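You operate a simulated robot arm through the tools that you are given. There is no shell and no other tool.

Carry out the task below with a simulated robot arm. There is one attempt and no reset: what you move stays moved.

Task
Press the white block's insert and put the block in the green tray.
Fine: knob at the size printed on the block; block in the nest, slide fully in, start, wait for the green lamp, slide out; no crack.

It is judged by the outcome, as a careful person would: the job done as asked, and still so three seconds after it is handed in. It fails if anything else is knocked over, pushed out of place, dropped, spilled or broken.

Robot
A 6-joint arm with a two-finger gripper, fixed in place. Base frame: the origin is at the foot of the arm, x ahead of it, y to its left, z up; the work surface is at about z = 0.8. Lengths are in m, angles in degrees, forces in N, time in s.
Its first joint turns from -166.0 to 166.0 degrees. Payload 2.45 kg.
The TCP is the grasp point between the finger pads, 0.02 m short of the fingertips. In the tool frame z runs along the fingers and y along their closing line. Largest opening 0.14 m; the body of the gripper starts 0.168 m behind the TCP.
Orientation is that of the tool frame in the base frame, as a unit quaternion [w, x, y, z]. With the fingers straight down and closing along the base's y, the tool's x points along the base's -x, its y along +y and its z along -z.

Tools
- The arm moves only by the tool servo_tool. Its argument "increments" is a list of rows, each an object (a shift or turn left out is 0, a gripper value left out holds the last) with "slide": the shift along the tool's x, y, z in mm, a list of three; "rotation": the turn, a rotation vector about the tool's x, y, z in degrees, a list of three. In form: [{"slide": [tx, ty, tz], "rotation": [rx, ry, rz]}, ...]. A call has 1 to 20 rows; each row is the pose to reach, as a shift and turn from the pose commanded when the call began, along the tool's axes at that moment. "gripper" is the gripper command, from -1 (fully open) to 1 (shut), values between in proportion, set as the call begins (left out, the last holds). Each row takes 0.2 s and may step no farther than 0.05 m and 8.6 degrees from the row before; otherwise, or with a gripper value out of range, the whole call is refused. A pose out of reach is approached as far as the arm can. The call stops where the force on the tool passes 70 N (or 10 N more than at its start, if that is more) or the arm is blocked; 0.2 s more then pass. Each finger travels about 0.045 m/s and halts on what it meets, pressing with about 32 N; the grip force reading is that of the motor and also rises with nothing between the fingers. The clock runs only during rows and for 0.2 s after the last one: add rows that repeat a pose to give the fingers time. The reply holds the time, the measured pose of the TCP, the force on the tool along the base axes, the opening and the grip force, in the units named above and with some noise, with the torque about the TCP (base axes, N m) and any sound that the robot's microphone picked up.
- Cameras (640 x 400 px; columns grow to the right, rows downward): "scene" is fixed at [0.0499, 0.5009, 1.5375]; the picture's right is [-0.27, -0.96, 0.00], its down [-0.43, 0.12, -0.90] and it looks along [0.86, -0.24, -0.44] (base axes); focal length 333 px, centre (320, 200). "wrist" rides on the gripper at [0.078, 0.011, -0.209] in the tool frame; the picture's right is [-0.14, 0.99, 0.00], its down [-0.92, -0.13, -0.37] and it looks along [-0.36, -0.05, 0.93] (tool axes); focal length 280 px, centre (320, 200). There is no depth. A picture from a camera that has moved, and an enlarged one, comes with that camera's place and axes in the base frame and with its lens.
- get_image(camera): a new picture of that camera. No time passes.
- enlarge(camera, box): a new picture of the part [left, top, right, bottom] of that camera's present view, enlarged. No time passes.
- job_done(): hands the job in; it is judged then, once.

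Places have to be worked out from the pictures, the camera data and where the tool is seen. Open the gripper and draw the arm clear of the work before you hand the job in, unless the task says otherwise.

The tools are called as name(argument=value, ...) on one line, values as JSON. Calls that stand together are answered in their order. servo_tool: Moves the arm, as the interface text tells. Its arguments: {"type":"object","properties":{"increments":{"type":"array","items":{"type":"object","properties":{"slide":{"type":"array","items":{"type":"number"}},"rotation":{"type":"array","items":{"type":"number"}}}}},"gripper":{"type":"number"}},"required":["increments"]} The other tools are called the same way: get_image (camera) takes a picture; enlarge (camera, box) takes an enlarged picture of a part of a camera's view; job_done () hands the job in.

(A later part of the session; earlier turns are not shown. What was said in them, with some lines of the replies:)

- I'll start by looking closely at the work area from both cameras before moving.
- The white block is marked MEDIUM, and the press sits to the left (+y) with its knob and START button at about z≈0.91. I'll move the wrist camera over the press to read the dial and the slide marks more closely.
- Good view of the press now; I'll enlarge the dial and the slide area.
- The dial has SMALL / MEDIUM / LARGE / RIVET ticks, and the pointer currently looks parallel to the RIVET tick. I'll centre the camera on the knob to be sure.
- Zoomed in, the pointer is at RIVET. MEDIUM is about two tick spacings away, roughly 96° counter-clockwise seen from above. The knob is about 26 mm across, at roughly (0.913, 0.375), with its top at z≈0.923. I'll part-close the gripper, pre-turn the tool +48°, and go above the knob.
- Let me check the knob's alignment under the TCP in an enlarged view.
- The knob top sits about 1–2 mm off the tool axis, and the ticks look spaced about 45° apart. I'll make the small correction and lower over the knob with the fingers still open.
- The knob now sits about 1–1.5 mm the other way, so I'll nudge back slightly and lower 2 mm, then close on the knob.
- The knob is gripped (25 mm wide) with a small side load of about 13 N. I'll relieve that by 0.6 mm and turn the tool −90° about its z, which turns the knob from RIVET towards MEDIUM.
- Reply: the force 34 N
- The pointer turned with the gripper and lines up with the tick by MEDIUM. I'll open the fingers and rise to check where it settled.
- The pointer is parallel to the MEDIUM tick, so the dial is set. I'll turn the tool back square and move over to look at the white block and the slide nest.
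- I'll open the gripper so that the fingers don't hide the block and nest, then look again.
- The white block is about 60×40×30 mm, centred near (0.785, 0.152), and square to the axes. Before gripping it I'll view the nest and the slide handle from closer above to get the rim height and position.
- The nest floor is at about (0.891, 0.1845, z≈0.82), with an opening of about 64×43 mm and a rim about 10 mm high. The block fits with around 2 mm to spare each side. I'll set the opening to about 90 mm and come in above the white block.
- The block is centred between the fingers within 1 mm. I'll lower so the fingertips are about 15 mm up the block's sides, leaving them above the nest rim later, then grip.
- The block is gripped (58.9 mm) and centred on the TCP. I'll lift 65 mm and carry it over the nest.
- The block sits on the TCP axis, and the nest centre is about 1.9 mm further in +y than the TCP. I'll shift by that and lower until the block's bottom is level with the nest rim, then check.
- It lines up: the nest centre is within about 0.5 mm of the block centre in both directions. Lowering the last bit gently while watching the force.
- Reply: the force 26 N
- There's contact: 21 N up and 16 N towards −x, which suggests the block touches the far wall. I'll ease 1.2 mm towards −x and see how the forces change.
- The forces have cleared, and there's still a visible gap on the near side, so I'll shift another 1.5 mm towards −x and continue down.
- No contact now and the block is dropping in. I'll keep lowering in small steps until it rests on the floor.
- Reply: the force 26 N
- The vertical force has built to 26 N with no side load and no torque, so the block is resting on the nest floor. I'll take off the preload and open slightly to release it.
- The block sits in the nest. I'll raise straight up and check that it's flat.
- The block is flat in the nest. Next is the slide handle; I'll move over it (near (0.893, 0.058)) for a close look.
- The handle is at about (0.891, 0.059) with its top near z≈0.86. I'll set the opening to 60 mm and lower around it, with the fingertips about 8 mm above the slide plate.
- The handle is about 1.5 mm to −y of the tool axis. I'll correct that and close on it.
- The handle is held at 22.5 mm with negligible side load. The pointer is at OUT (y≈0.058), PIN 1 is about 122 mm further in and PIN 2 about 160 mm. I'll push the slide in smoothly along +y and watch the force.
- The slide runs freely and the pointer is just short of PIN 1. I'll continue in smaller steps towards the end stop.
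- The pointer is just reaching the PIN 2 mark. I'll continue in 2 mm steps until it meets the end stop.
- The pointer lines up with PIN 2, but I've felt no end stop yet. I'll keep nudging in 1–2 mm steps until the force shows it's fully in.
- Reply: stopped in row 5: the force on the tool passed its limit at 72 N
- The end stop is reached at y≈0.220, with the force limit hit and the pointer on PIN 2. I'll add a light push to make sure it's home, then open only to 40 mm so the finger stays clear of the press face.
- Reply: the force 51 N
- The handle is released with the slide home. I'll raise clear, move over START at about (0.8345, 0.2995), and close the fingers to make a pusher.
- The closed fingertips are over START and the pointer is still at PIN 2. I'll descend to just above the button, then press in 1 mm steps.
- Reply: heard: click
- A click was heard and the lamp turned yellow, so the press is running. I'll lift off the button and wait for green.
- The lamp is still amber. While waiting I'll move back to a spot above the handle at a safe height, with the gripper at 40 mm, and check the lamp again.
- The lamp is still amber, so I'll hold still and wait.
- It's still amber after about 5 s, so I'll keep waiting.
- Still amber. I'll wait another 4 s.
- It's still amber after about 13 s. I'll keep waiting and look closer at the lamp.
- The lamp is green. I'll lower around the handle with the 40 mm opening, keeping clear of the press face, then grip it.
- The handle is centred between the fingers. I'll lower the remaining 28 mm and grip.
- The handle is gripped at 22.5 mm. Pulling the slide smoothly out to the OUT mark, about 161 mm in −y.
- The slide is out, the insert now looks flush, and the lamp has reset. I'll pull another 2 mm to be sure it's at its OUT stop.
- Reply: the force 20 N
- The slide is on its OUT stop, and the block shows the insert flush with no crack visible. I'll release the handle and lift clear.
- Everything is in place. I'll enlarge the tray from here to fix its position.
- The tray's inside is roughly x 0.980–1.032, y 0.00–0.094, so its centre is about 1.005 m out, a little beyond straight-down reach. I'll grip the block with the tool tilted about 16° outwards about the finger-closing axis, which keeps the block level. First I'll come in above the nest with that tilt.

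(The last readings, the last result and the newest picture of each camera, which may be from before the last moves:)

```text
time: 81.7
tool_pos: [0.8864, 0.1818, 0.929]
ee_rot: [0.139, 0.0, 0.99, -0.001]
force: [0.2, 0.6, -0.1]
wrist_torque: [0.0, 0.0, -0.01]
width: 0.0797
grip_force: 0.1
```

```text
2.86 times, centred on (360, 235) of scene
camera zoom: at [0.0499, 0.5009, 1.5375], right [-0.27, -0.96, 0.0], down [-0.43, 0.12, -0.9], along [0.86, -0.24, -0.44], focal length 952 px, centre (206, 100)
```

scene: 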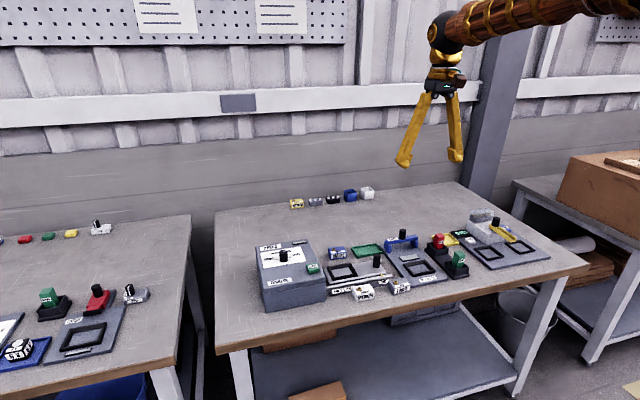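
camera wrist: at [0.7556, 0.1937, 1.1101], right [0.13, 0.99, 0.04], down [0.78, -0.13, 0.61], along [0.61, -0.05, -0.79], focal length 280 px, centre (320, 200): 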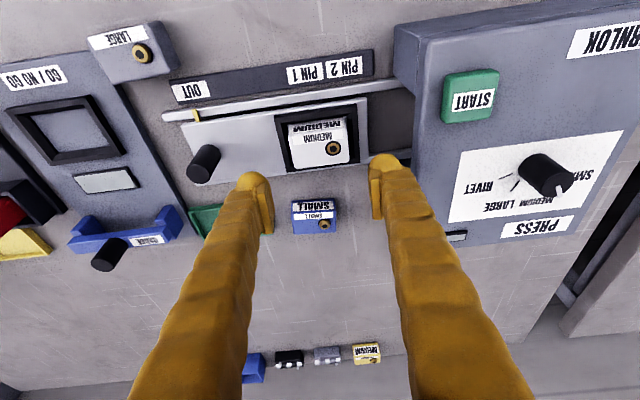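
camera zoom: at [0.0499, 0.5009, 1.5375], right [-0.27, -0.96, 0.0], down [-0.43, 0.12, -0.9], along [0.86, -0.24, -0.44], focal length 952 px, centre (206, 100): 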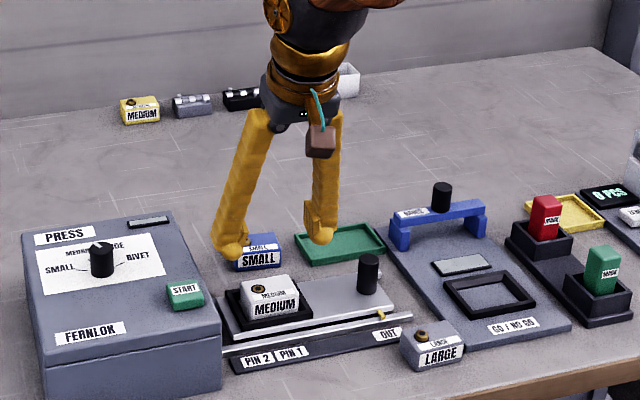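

The tilt is as intended. Let me enlarge to check the block's position between the fingers.

enlarge(camera="wrist", box=[240, 90, 400, 210])

```text
3.33 times, centred on (320, 150) of wrist
camera zoom: at [0.7556, 0.1937, 1.1101], right [0.13, 0.99, 0.04], down [0.78, -0.13, 0.61], along [0.61, -0.05, -0.79], focal length 935 px, centre (320, 367)
```

zoom: 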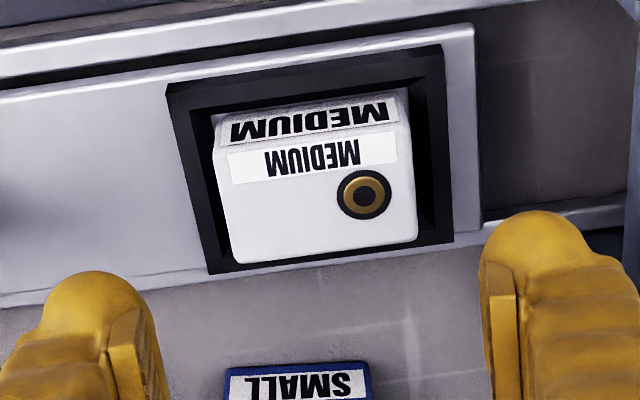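

The block centre is about 3 mm in +y from the TCP. I'll correct that and lower to z≈0.857 with the tilt kept, leaving the fingertips just above the nest rim.

servo_tool(increments=[{"slide": [2.4, 3, 0]}, {"slide": [9, 3, 23]}, {"slide": [15.5, 3, 46]}, {"slide": [20, 3, 61]}, {"slide": [22.4, 3, 69]}, {"slide": [22.4, 3, 69]}])

enlarge(camera="wrist", box=[240, 110, 400, 230])

enlarge(camera="scene", box=[310, 225, 410, 300])

```text
time: 83.1
tool_pos: [0.8858, 0.1868, 0.8562]
ee_rot: [0.137, 0.0, 0.991, -0.001]
force: [0.0, -0.9, 0.5]
wrist_torque: [0.01, -0.02, 0.0]
width: 0.0799
grip_force: 0.2
```

```text
3.33 times, centred on (320, 170) of wrist
camera zoom: at [0.7529, 0.1978, 1.0365], right [0.13, 0.99, 0.04], down [0.78, -0.13, 0.61], along [0.61, -0.05, -0.79], focal length 935 px, centre (320, 300)
```

zoom: 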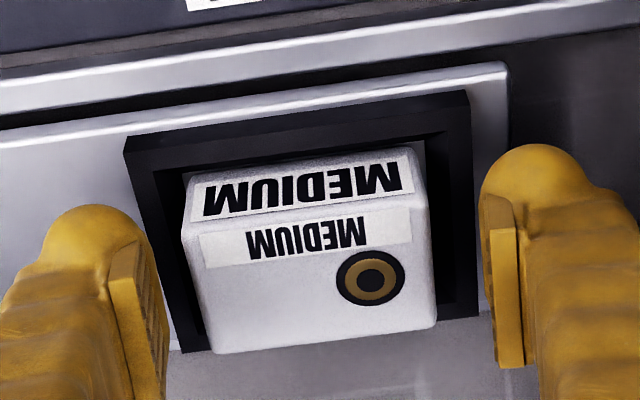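

```text
5.33 times, centred on (360, 262) of scene
camera zoom: at [0.0499, 0.5009, 1.5375], right [-0.27, -0.96, 0.0], down [-0.43, 0.12, -0.9], along [0.86, -0.24, -0.44], focal length 1777 px, centre (107, -133)
```

zoom: 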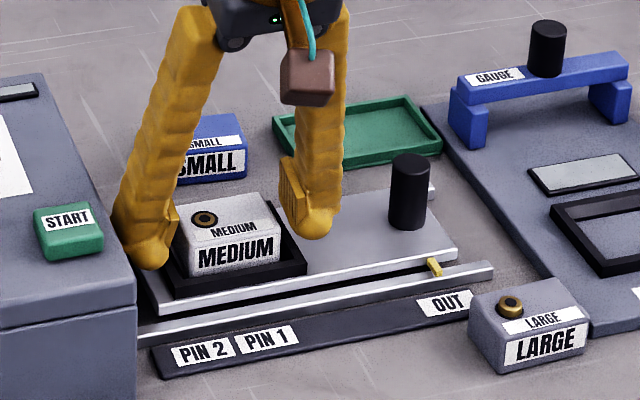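

The block is now about 2 mm to −y of the gripper centre. I'll correct that and close on it.

servo_tool(increments=[{"slide": [0, -1.8, 0]}, {"slide": [0, -1.8, 0]}])

servo_tool(increments=[{"slide": [0, 0, 0]}, {"slide": [0, 0, 0]}, {"slide": [0, 0, 0]}, {"slide": [0, 0, 0]}, {"slide": [0, 0, 0]}], gripper=1)

enlarge(camera="wrist", box=[240, 110, 400, 230])

```text
time: 83.7
tool_pos: [0.8849, 0.1845, 0.8577]
ee_rot: [0.138, 0.0, 0.99, 0.0]
force: [-0.5, -0.6, 0.2]
wrist_torque: [0.0, 0.01, 0.02]
width: 0.0799
grip_force: 0.0
```

```text
time: 84.9
tool_pos: [0.8849, 0.1846, 0.8567]
ee_rot: [0.139, 0.0, 0.99, -0.001]
force: [0.3, -0.9, 0.2]
wrist_torque: [-0.03, 0.04, -0.03]
width: 0.0591
grip_force: 32.3
```

```text
3.33 times, centred on (320, 170) of wrist
camera zoom: at [0.7534, 0.1959, 1.0369], right [0.13, 0.99, 0.04], down [0.78, -0.13, 0.61], along [0.61, -0.05, -0.79], focal length 935 px, centre (320, 300)
```

zoom: 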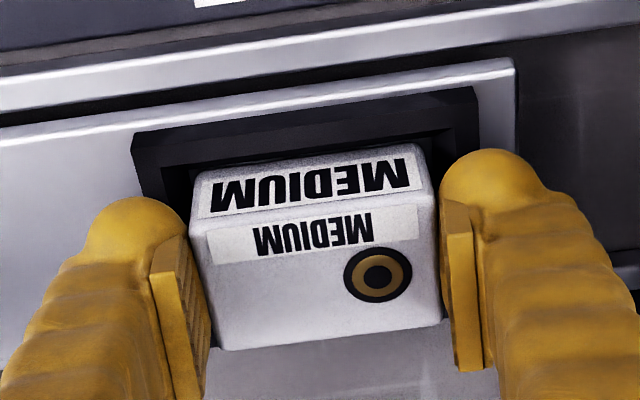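

The block is gripped at 59.1 mm with balanced force. Lifting straight up, slowly at first.

servo_tool(increments=[{"slide": [-1.4, 0, -4.8]}, {"slide": [-4.1, 0, -14.4]}, {"slide": [-9.6, 0, -33.6]}, {"slide": [-16.5, 0, -57.7]}, {"slide": [-16.5, 0, -57.7]}])

enlarge(camera="wrist", box=[220, 90, 420, 230])

enlarge(camera="scene", box=[310, 205, 430, 300])

```text
time: 86.1
tool_pos: [0.8834, 0.1866, 0.9197]
ee_rot: [0.139, 0.0, 0.99, 0.0]
force: [-0.3, 0.2, -0.4]
wrist_torque: [-0.05, -0.04, -0.02]
width: 0.0587
grip_force: 32.2
```

```text
2.86 times, centred on (320, 160) of wrist
camera zoom: at [0.7521, 0.1974, 1.0994], right [0.13, 0.99, 0.04], down [0.78, -0.13, 0.61], along [0.61, -0.05, -0.79], focal length 801 px, centre (320, 314)
```

zoom: 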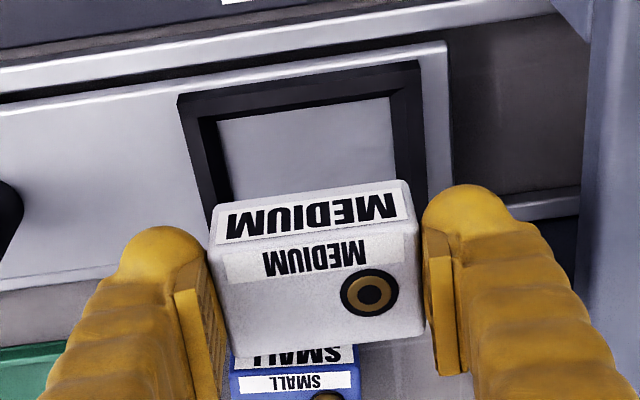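

```text
4.21 times, centred on (370, 252) of scene
camera zoom: at [0.0499, 0.5009, 1.5375], right [-0.27, -0.96, 0.0], down [-0.43, 0.12, -0.9], along [0.86, -0.24, -0.44], focal length 1403 px, centre (110, -21)
```

zoom: 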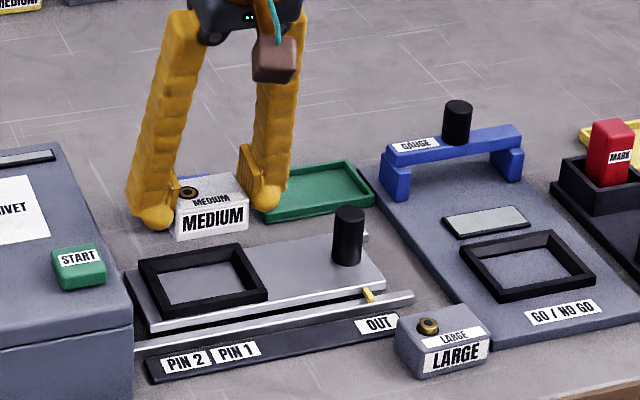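

The block lifted cleanly and is level. I'll carry it, staying tilted, to above the tray centre (block at about (1.005, 0.046)).

servo_tool(increments=[{"slide": [-2.8, 0, -9.6]}, {"slide": [-21, -23, -4]}, {"slide": [-40, -46, 1.3]}, {"slide": [-59, -70, 6.7]}, {"slide": [-78, -93, 12]}, {"slide": [-97, -116, 17.5]}, {"slide": [-116.2, -139, 22.9]}, {"slide": [-116.2, -139, 22.9]}, {"slide": [-116.2, -139, 22.9]}])

get_image(camera="wrist")

enlarge(camera="wrist", box=[220, 90, 420, 230])

enlarge(camera="scene", box=[310, 185, 430, 280])

```text
time: 88.1
tool_pos: [1.0011, 0.0448, 0.9302]
ee_rot: [0.138, 0.0, 0.99, -0.001]
force: [0.8, 0.0, -0.4]
wrist_torque: [-0.01, -0.01, 0.03]
width: 0.0586
grip_force: 31.8
```

```text
taken
camera wrist: at [0.8688, 0.0561, 1.1099], right [0.13, 0.99, 0.04], down [0.78, -0.13, 0.61], along [0.61, -0.05, -0.79], focal length 280 px, centre (320, 200)
```

wrist: 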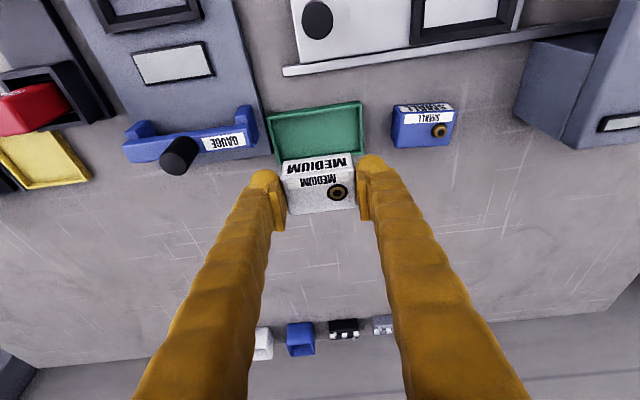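

```text
2.86 times, centred on (320, 160) of wrist
camera zoom: at [0.8688, 0.0561, 1.1099], right [0.13, 0.99, 0.04], down [0.78, -0.13, 0.61], along [0.61, -0.05, -0.79], focal length 801 px, centre (320, 314)
```

zoom: 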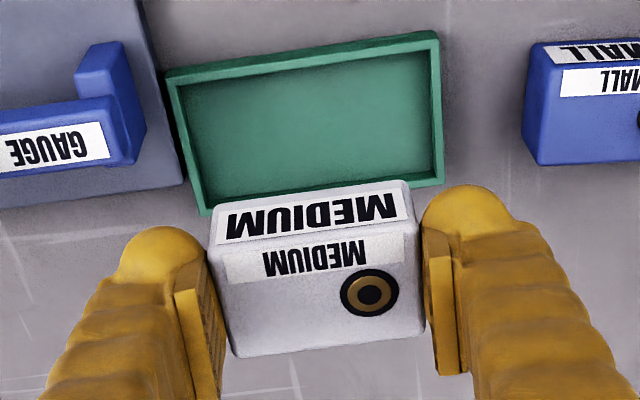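

```text
4.21 times, centred on (370, 232) of scene
camera zoom: at [0.0499, 0.5009, 1.5375], right [-0.27, -0.96, 0.0], down [-0.43, 0.12, -0.9], along [0.86, -0.24, -0.44], focal length 1403 px, centre (110, 63)
```

zoom: 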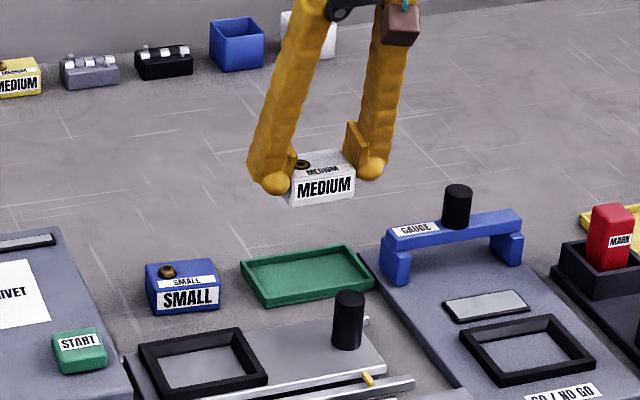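

The block hangs over the tray within about 3 mm of its centre, with 6–7 mm of clearance each side. I'll lower straight down to just above the tray floor.

servo_tool(increments=[{"slide": [5, 0.7, 20]}, {"slide": [10.5, 0.7, 40]}, {"slide": [16, 0.7, 60]}, {"slide": [19, 0.7, 71]}, {"slide": [20, 0.7, 74.5]}, {"slide": [20, 0.7, 74.5]}])

enlarge(camera="wrist", box=[220, 90, 420, 230])

enlarge(camera="scene", box=[320, 205, 420, 280])

```text
time: 89.5
tool_pos: [1.0046, 0.047, 0.8505]
ee_rot: [0.139, 0.0, 0.99, -0.001]
force: [0.3, -0.5, -0.4]
wrist_torque: [0.01, 0.02, -0.01]
width: 0.0592
grip_force: 31.9
```

```text
2.86 times, centred on (320, 160) of wrist
camera zoom: at [0.8724, 0.0576, 1.0312], right [0.13, 0.99, 0.04], down [0.78, -0.13, 0.61], along [0.61, -0.05, -0.79], focal length 801 px, centre (320, 314)
```

zoom: 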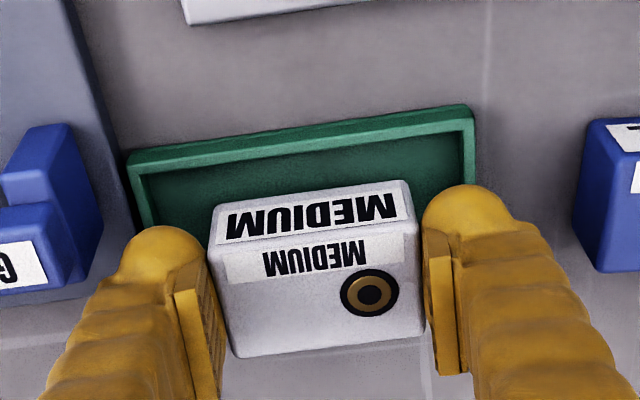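

```text
5.33 times, centred on (370, 242) of scene
camera zoom: at [0.0499, 0.5009, 1.5375], right [-0.27, -0.96, 0.0], down [-0.43, 0.12, -0.9], along [0.86, -0.24, -0.44], focal length 1777 px, centre (53, -27)
```

zoom: 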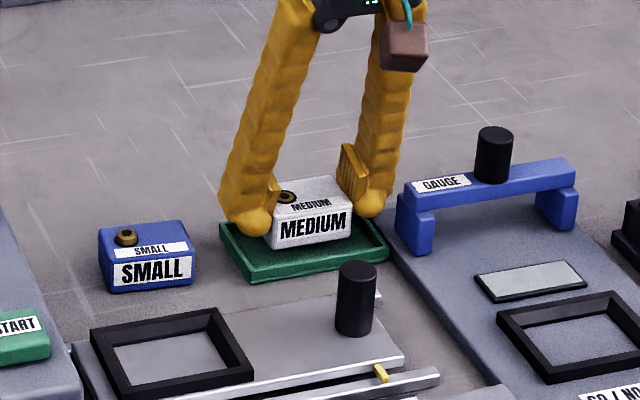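

Before touching down I want to check the block's near and far gaps in the tray more closely.

enlarge(camera="scene", box=[355, 225, 400, 260])

enlarge(camera="wrist", box=[260, 110, 380, 200])

```text
11.43 times, centred on (378, 242) of scene
camera zoom: at [0.0499, 0.5009, 1.5375], right [-0.27, -0.96, 0.0], down [-0.43, 0.12, -0.9], along [0.86, -0.24, -0.44], focal length 3809 px, centre (-337, -286)
```

zoom: 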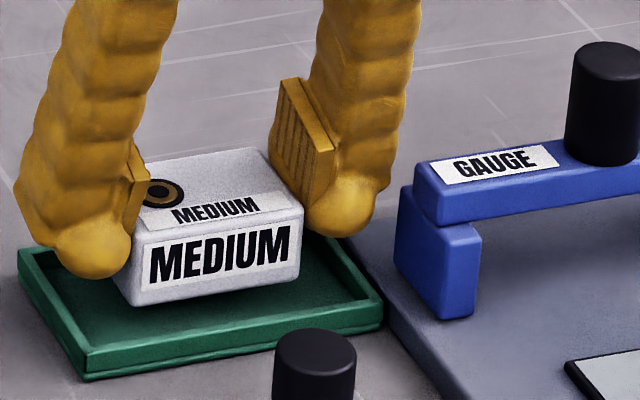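

```text
4.44 times, centred on (320, 155) of wrist
camera zoom: at [0.8724, 0.0576, 1.0312], right [0.13, 0.99, 0.04], down [0.78, -0.13, 0.61], along [0.61, -0.05, -0.79], focal length 1246 px, centre (320, 400)
```

zoom: 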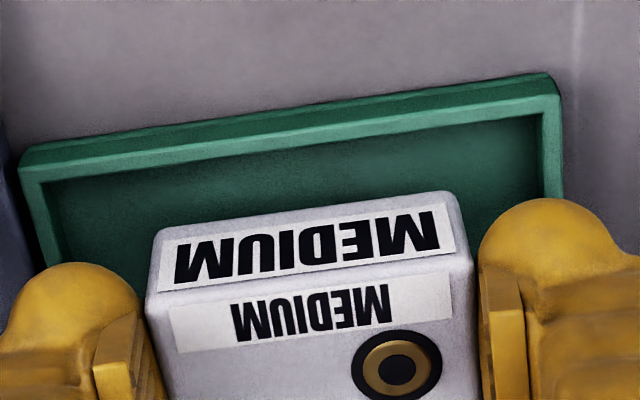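

The near gap is about 14 mm, so the block sits too close to the far wall. I'll shift it 7 mm back towards −x before lowering further.

servo_tool(increments=[{"slide": [2, 0, -3]}, {"slide": [5, 0, -4]}, {"slide": [6.7, 0, -3]}, {"slide": [6.7, 0, -1.9]}, {"slide": [6.7, 0, -1.9]}])

enlarge(camera="scene", box=[355, 225, 400, 260])

enlarge(camera="wrist", box=[260, 110, 380, 200])

```text
time: 90.7
tool_pos: [0.9973, 0.0453, 0.8515]
ee_rot: [0.139, 0.0, 0.99, -0.001]
force: [-0.8, -0.8, -1.1]
wrist_torque: [-0.02, -0.05, -0.02]
width: 0.0588
grip_force: 32.3
```

```text
11.43 times, centred on (378, 242) of scene
camera zoom: at [0.0499, 0.5009, 1.5375], right [-0.27, -0.96, 0.0], down [-0.43, 0.12, -0.9], along [0.86, -0.24, -0.44], focal length 3809 px, centre (-337, -286)
```

zoom: 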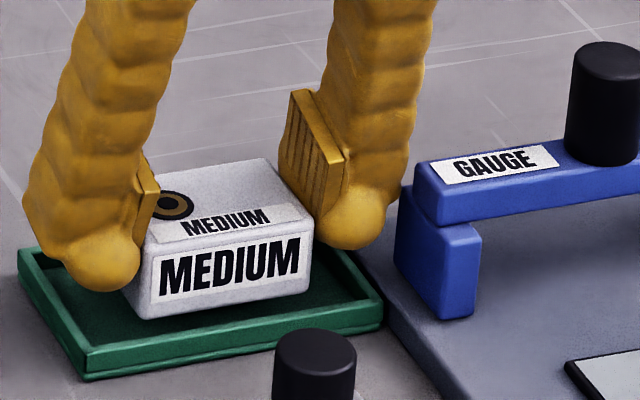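

```text
4.44 times, centred on (320, 155) of wrist
camera zoom: at [0.8652, 0.0573, 1.0312], right [0.13, 0.99, 0.04], down [0.78, -0.13, 0.61], along [0.61, -0.05, -0.79], focal length 1246 px, centre (320, 400)
```

zoom: 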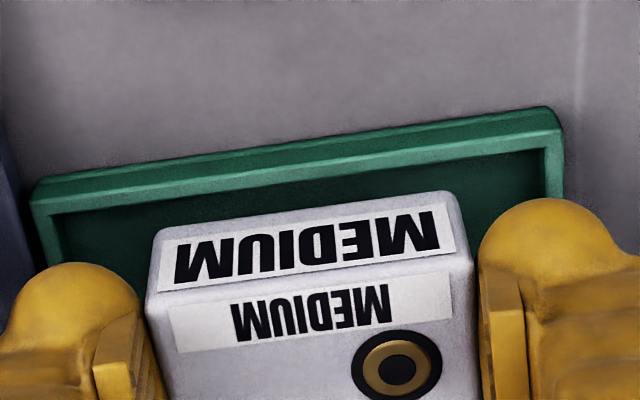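

The near gap is now about 7 mm, so the block is centred. Lowering gently to the tray floor while watching the force.

servo_tool(increments=[{"slide": [0.55, 0, 1.9]}, {"slide": [1.1, 0, 3.85]}, {"slide": [1.65, 0, 5.8]}, {"slide": [1.65, 0, 5.8]}])

servo_tool(increments=[{"slide": [0.28, 0, 0.96]}, {"slide": [0.55, 0, 1.92]}, {"slide": [0.55, 0, 1.92]}])

enlarge(camera="scene", box=[355, 225, 400, 260])

```text
time: 91.7
tool_pos: [0.9963, 0.0464, 0.8427]
ee_rot: [0.138, 0.0, 0.99, 0.0]
force: [0.6, 0.4, -1.0]
wrist_torque: [0.01, -0.02, -0.02]
width: 0.0585
grip_force: 32.0
```

```text
time: 92.5
tool_pos: [0.9964, 0.0472, 0.8427]
ee_rot: [0.138, 0.0, 0.99, 0.001]
force: [0.4, 0.6, -0.7]
wrist_torque: [0.01, -0.02, 0.03]
width: 0.0586
grip_force: 32.1
```

```text
11.43 times, centred on (378, 242) of scene
camera zoom: at [0.0499, 0.5009, 1.5375], right [-0.27, -0.96, 0.0], down [-0.43, 0.12, -0.9], along [0.86, -0.24, -0.44], focal length 3809 px, centre (-337, -286)
```

zoom: 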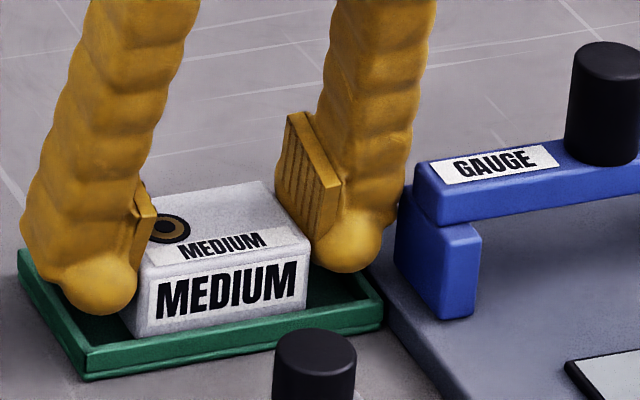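

No contact yet, so I'll continue down in 1 mm steps.

servo_tool(increments=[{"slide": [0.28, 0, 0.96]}, {"slide": [0.55, 0, 1.92]}, {"slide": [0.55, 0, 1.92]}])

enlarge(camera="scene", box=[355, 225, 400, 260])

```text
time: 93.3
tool_pos: [0.9958, 0.0466, 0.8405]
ee_rot: [0.14, 0.001, 0.99, -0.001]
force: [0.2, -0.2, 0.0]
wrist_torque: [0.05, 0.03, 0.01]
width: 0.0586
grip_force: 32.2
```

```text
11.43 times, centred on (378, 242) of scene
camera zoom: at [0.0499, 0.5009, 1.5375], right [-0.27, -0.96, 0.0], down [-0.43, 0.12, -0.9], along [0.86, -0.24, -0.44], focal length 3809 px, centre (-337, -286)
```

zoom: 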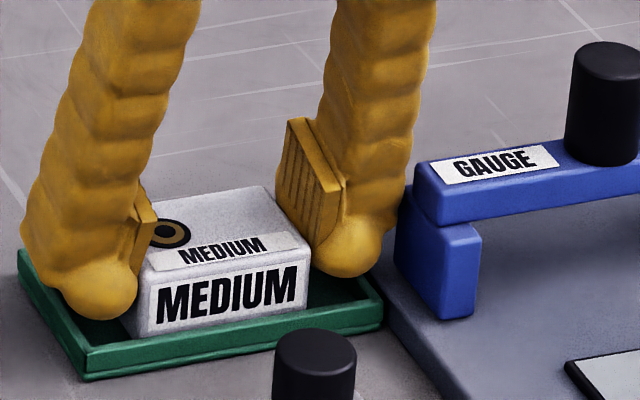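

Still no contact. I'll go down another 1–2 mm.

servo_tool(increments=[{"slide": [0.28, 0, 0.96]}, {"slide": [0.41, 0, 1.44]}, {"slide": [0.41, 0, 1.44]}])

```text
time: 94.1
tool_pos: [0.9979, 0.0461, 0.8411]
ee_rot: [0.14, 0.0, 0.99, -0.001]
force: [-5.8, 2.8, 26.4]
wrist_torque: [0.07, 0.13, -0.02]
width: 0.0584
grip_force: 32.5
```

There's contact with the tray floor (26 N up). I'll back off 1 mm to remove the preload, then open just enough to release.

servo_tool(increments=[{"slide": [-0.28, 0, -0.96]}, {"slide": [-0.28, 0, -0.96]}])

servo_tool(increments=[{"slide": [0, 0, 0]}, {"slide": [0, 0, 0]}, {"slide": [0, 0, 0]}], gripper=0.04)

enlarge(camera="scene", box=[355, 225, 400, 260])

enlarge(camera="wrist", box=[240, 110, 400, 230])

```text
time: 94.7
tool_pos: [0.9962, 0.046, 0.8413]
ee_rot: [0.139, -0.001, 0.99, -0.001]
force: [4.0, 4.3, 16.8]
wrist_torque: [0.08, -0.28, 0.01]
width: 0.0587
grip_force: 31.8
```

```text
time: 95.5
tool_pos: [0.9962, 0.0455, 0.8412]
ee_rot: [0.138, 0.0, 0.99, -0.001]
force: [0.1, 0.7, -0.4]
wrist_torque: [-0.01, -0.03, 0.02]
width: 0.0675
grip_force: 0.0
```

```text
11.43 times, centred on (378, 242) of scene
camera zoom: at [0.0499, 0.5009, 1.5375], right [-0.27, -0.96, 0.0], down [-0.43, 0.12, -0.9], along [0.86, -0.24, -0.44], focal length 3809 px, centre (-337, -286)
```

zoom: 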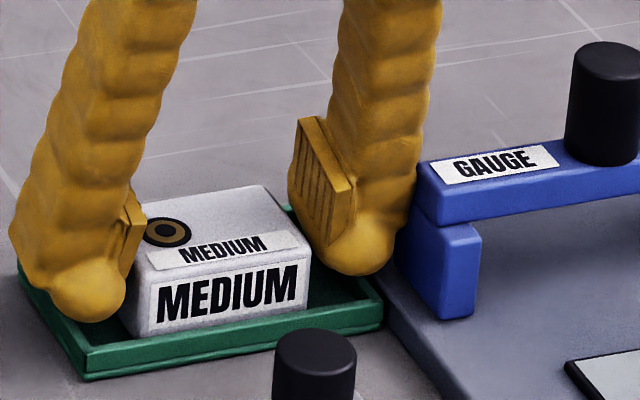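

```text
3.33 times, centred on (320, 170) of wrist
camera zoom: at [0.8649, 0.0576, 1.0201], right [0.13, 0.99, 0.04], down [0.78, -0.13, 0.61], along [0.61, -0.05, -0.79], focal length 935 px, centre (320, 300)
```

zoom: 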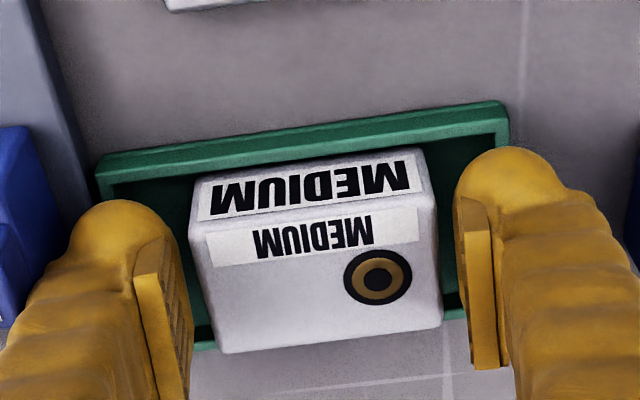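

The block is released and resting in the tray. I'll raise straight up, keeping the tilt, then check.

servo_tool(increments=[{"slide": [-2.8, 0, -9.6]}, {"slide": [-8.3, 0, -28.8]}, {"slide": [-16.5, 0, -57.7]}, {"slide": [-27.6, 0, -96.1]}, {"slide": [-27.6, 0, -96.1]}])

enlarge(camera="scene", box=[310, 205, 430, 300])

enlarge(camera="wrist", box=[240, 70, 400, 190])

```text
time: 96.7
tool_pos: [0.9958, 0.0462, 0.94]
ee_rot: [0.139, 0.0, 0.99, -0.002]
force: [0.4, -0.1, -0.3]
wrist_torque: [-0.03, -0.03, 0.03]
width: 0.0671
grip_force: 0.2
```

```text
4.21 times, centred on (370, 252) of scene
camera zoom: at [0.0499, 0.5009, 1.5375], right [-0.27, -0.96, 0.0], down [-0.43, 0.12, -0.9], along [0.86, -0.24, -0.44], focal length 1403 px, centre (110, -21)
```

zoom: 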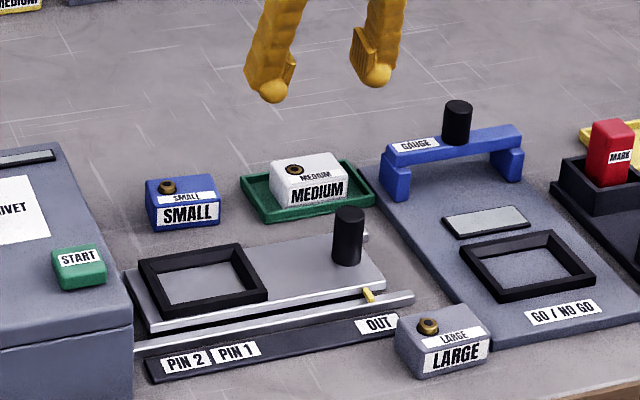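

```text
3.33 times, centred on (320, 130) of wrist
camera zoom: at [0.8641, 0.0566, 1.1209], right [0.13, 0.99, 0.04], down [0.78, -0.13, 0.61], along [0.61, -0.05, -0.79], focal length 935 px, centre (320, 433)
```

zoom: 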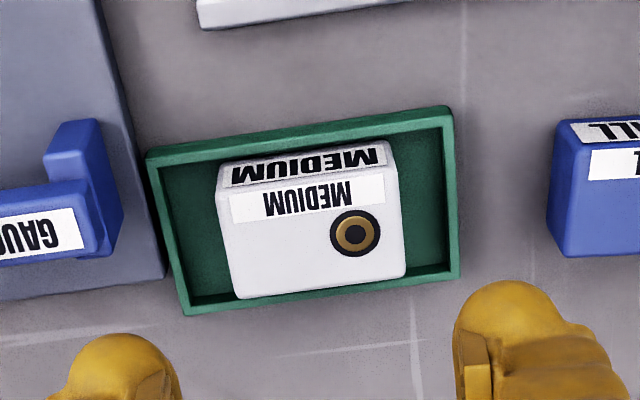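

The block sits flat in the green tray with its insert flush. I'll open the gripper fully and draw the arm up and back towards its starting pose.

servo_tool(increments=[{"slide": [-11, 0, -38.4]}, {"slide": [-22, 0, -76.9]}, {"slide": [-5, -11, -110], "rotation": [0, 2, 0]}, {"slide": [12, -23, -143], "rotation": [0, 5, 0]}, {"slide": [29, -34, -176], "rotation": [0, 8, 0]}, {"slide": [46, -46, -209], "rotation": [0, 11, 0]}, {"slide": [63, -57, -242], "rotation": [0, 13, 0]}, {"slide": [80, -68, -275], "rotation": [0, 15, 0]}, {"slide": [96.7, -80, -308.6], "rotation": [0, 16, 0]}, {"slide": [96.7, -80, -308.6], "rotation": [0, 16, 0]}], gripper=-1)

get_image(camera="scene")

get_image(camera="wrist")

enlarge(camera="scene", box=[250, 205, 430, 317])

```text
time: 98.9
tool_pos: [0.8206, -0.0348, 1.2101]
ee_rot: [-0.001, 0.0, 1.0, -0.001]
force: [-1.4, 0.3, 0.1]
wrist_torque: [-0.02, -0.03, 0.0]
width: 0.1399
grip_force: 0.1
```

```text
taken
```

scene: 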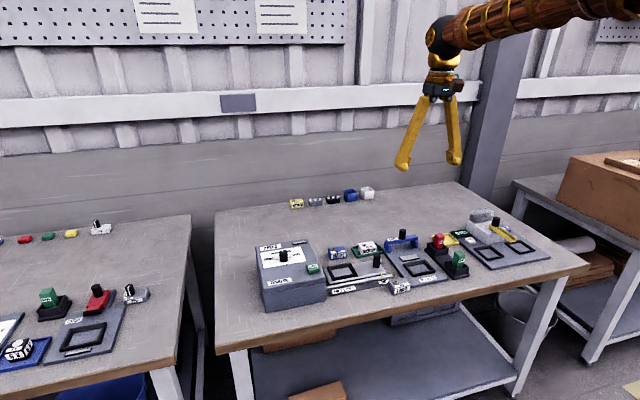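

```text
taken
camera wrist: at [0.7425, -0.0232, 1.42], right [0.14, 0.99, 0.0], down [0.92, -0.13, 0.37], along [0.36, -0.05, -0.93], focal length 280 px, centre (320, 200)
```

wrist: 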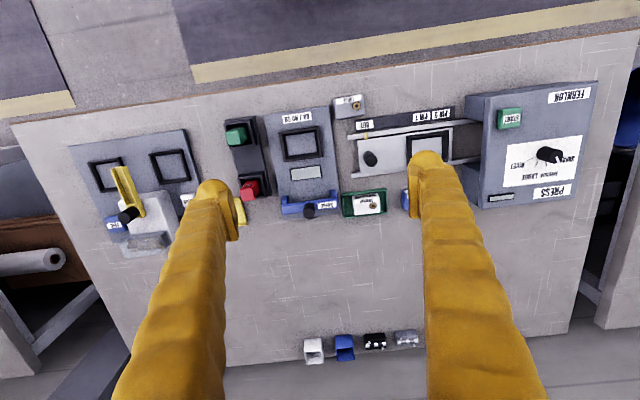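

```text
3.56 times, centred on (340, 261) of scene
camera zoom: at [0.0499, 0.5009, 1.5375], right [-0.27, -0.96, 0.0], down [-0.43, 0.12, -0.9], along [0.86, -0.24, -0.44], focal length 1185 px, centre (249, -17)
```

zoom: 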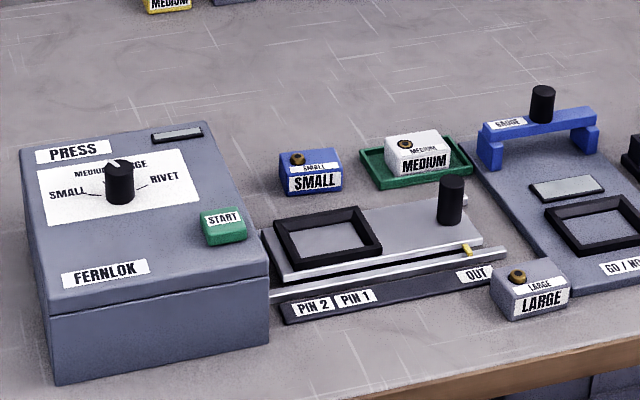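

The block is flat in the green tray with its insert pressed flush. The slide is out, the dial is on MEDIUM, everything else is undisturbed, and the arm is clear with the gripper open. Handing the job in.

job_done()

```text
The job is handed in.
```

The white block's insert is pressed and the block is sitting flat in the green tray. I've handed the job in; the reply only confirmed it was received, not how it was judged.

- **Knob:** the block is marked MEDIUM and the press was set to RIVET, so I turned the knob to MEDIUM and checked that the pointer lined up with its mark.
- **Pressing:** the block sat flat in the nest and I pushed the slide in until it hit its stop, at PIN 2. I pressed START once and heard it click. The lamp was amber for about 20 seconds, then turned green, and I pulled the slide back out to OUT.
- **Block:** the insert is flush with the top. I saw no crack in the close-up pictures and heard none.
- **Rest of the bench:** nothing else looks moved or knocked over. The gripper is open and the arm is back near where it started.
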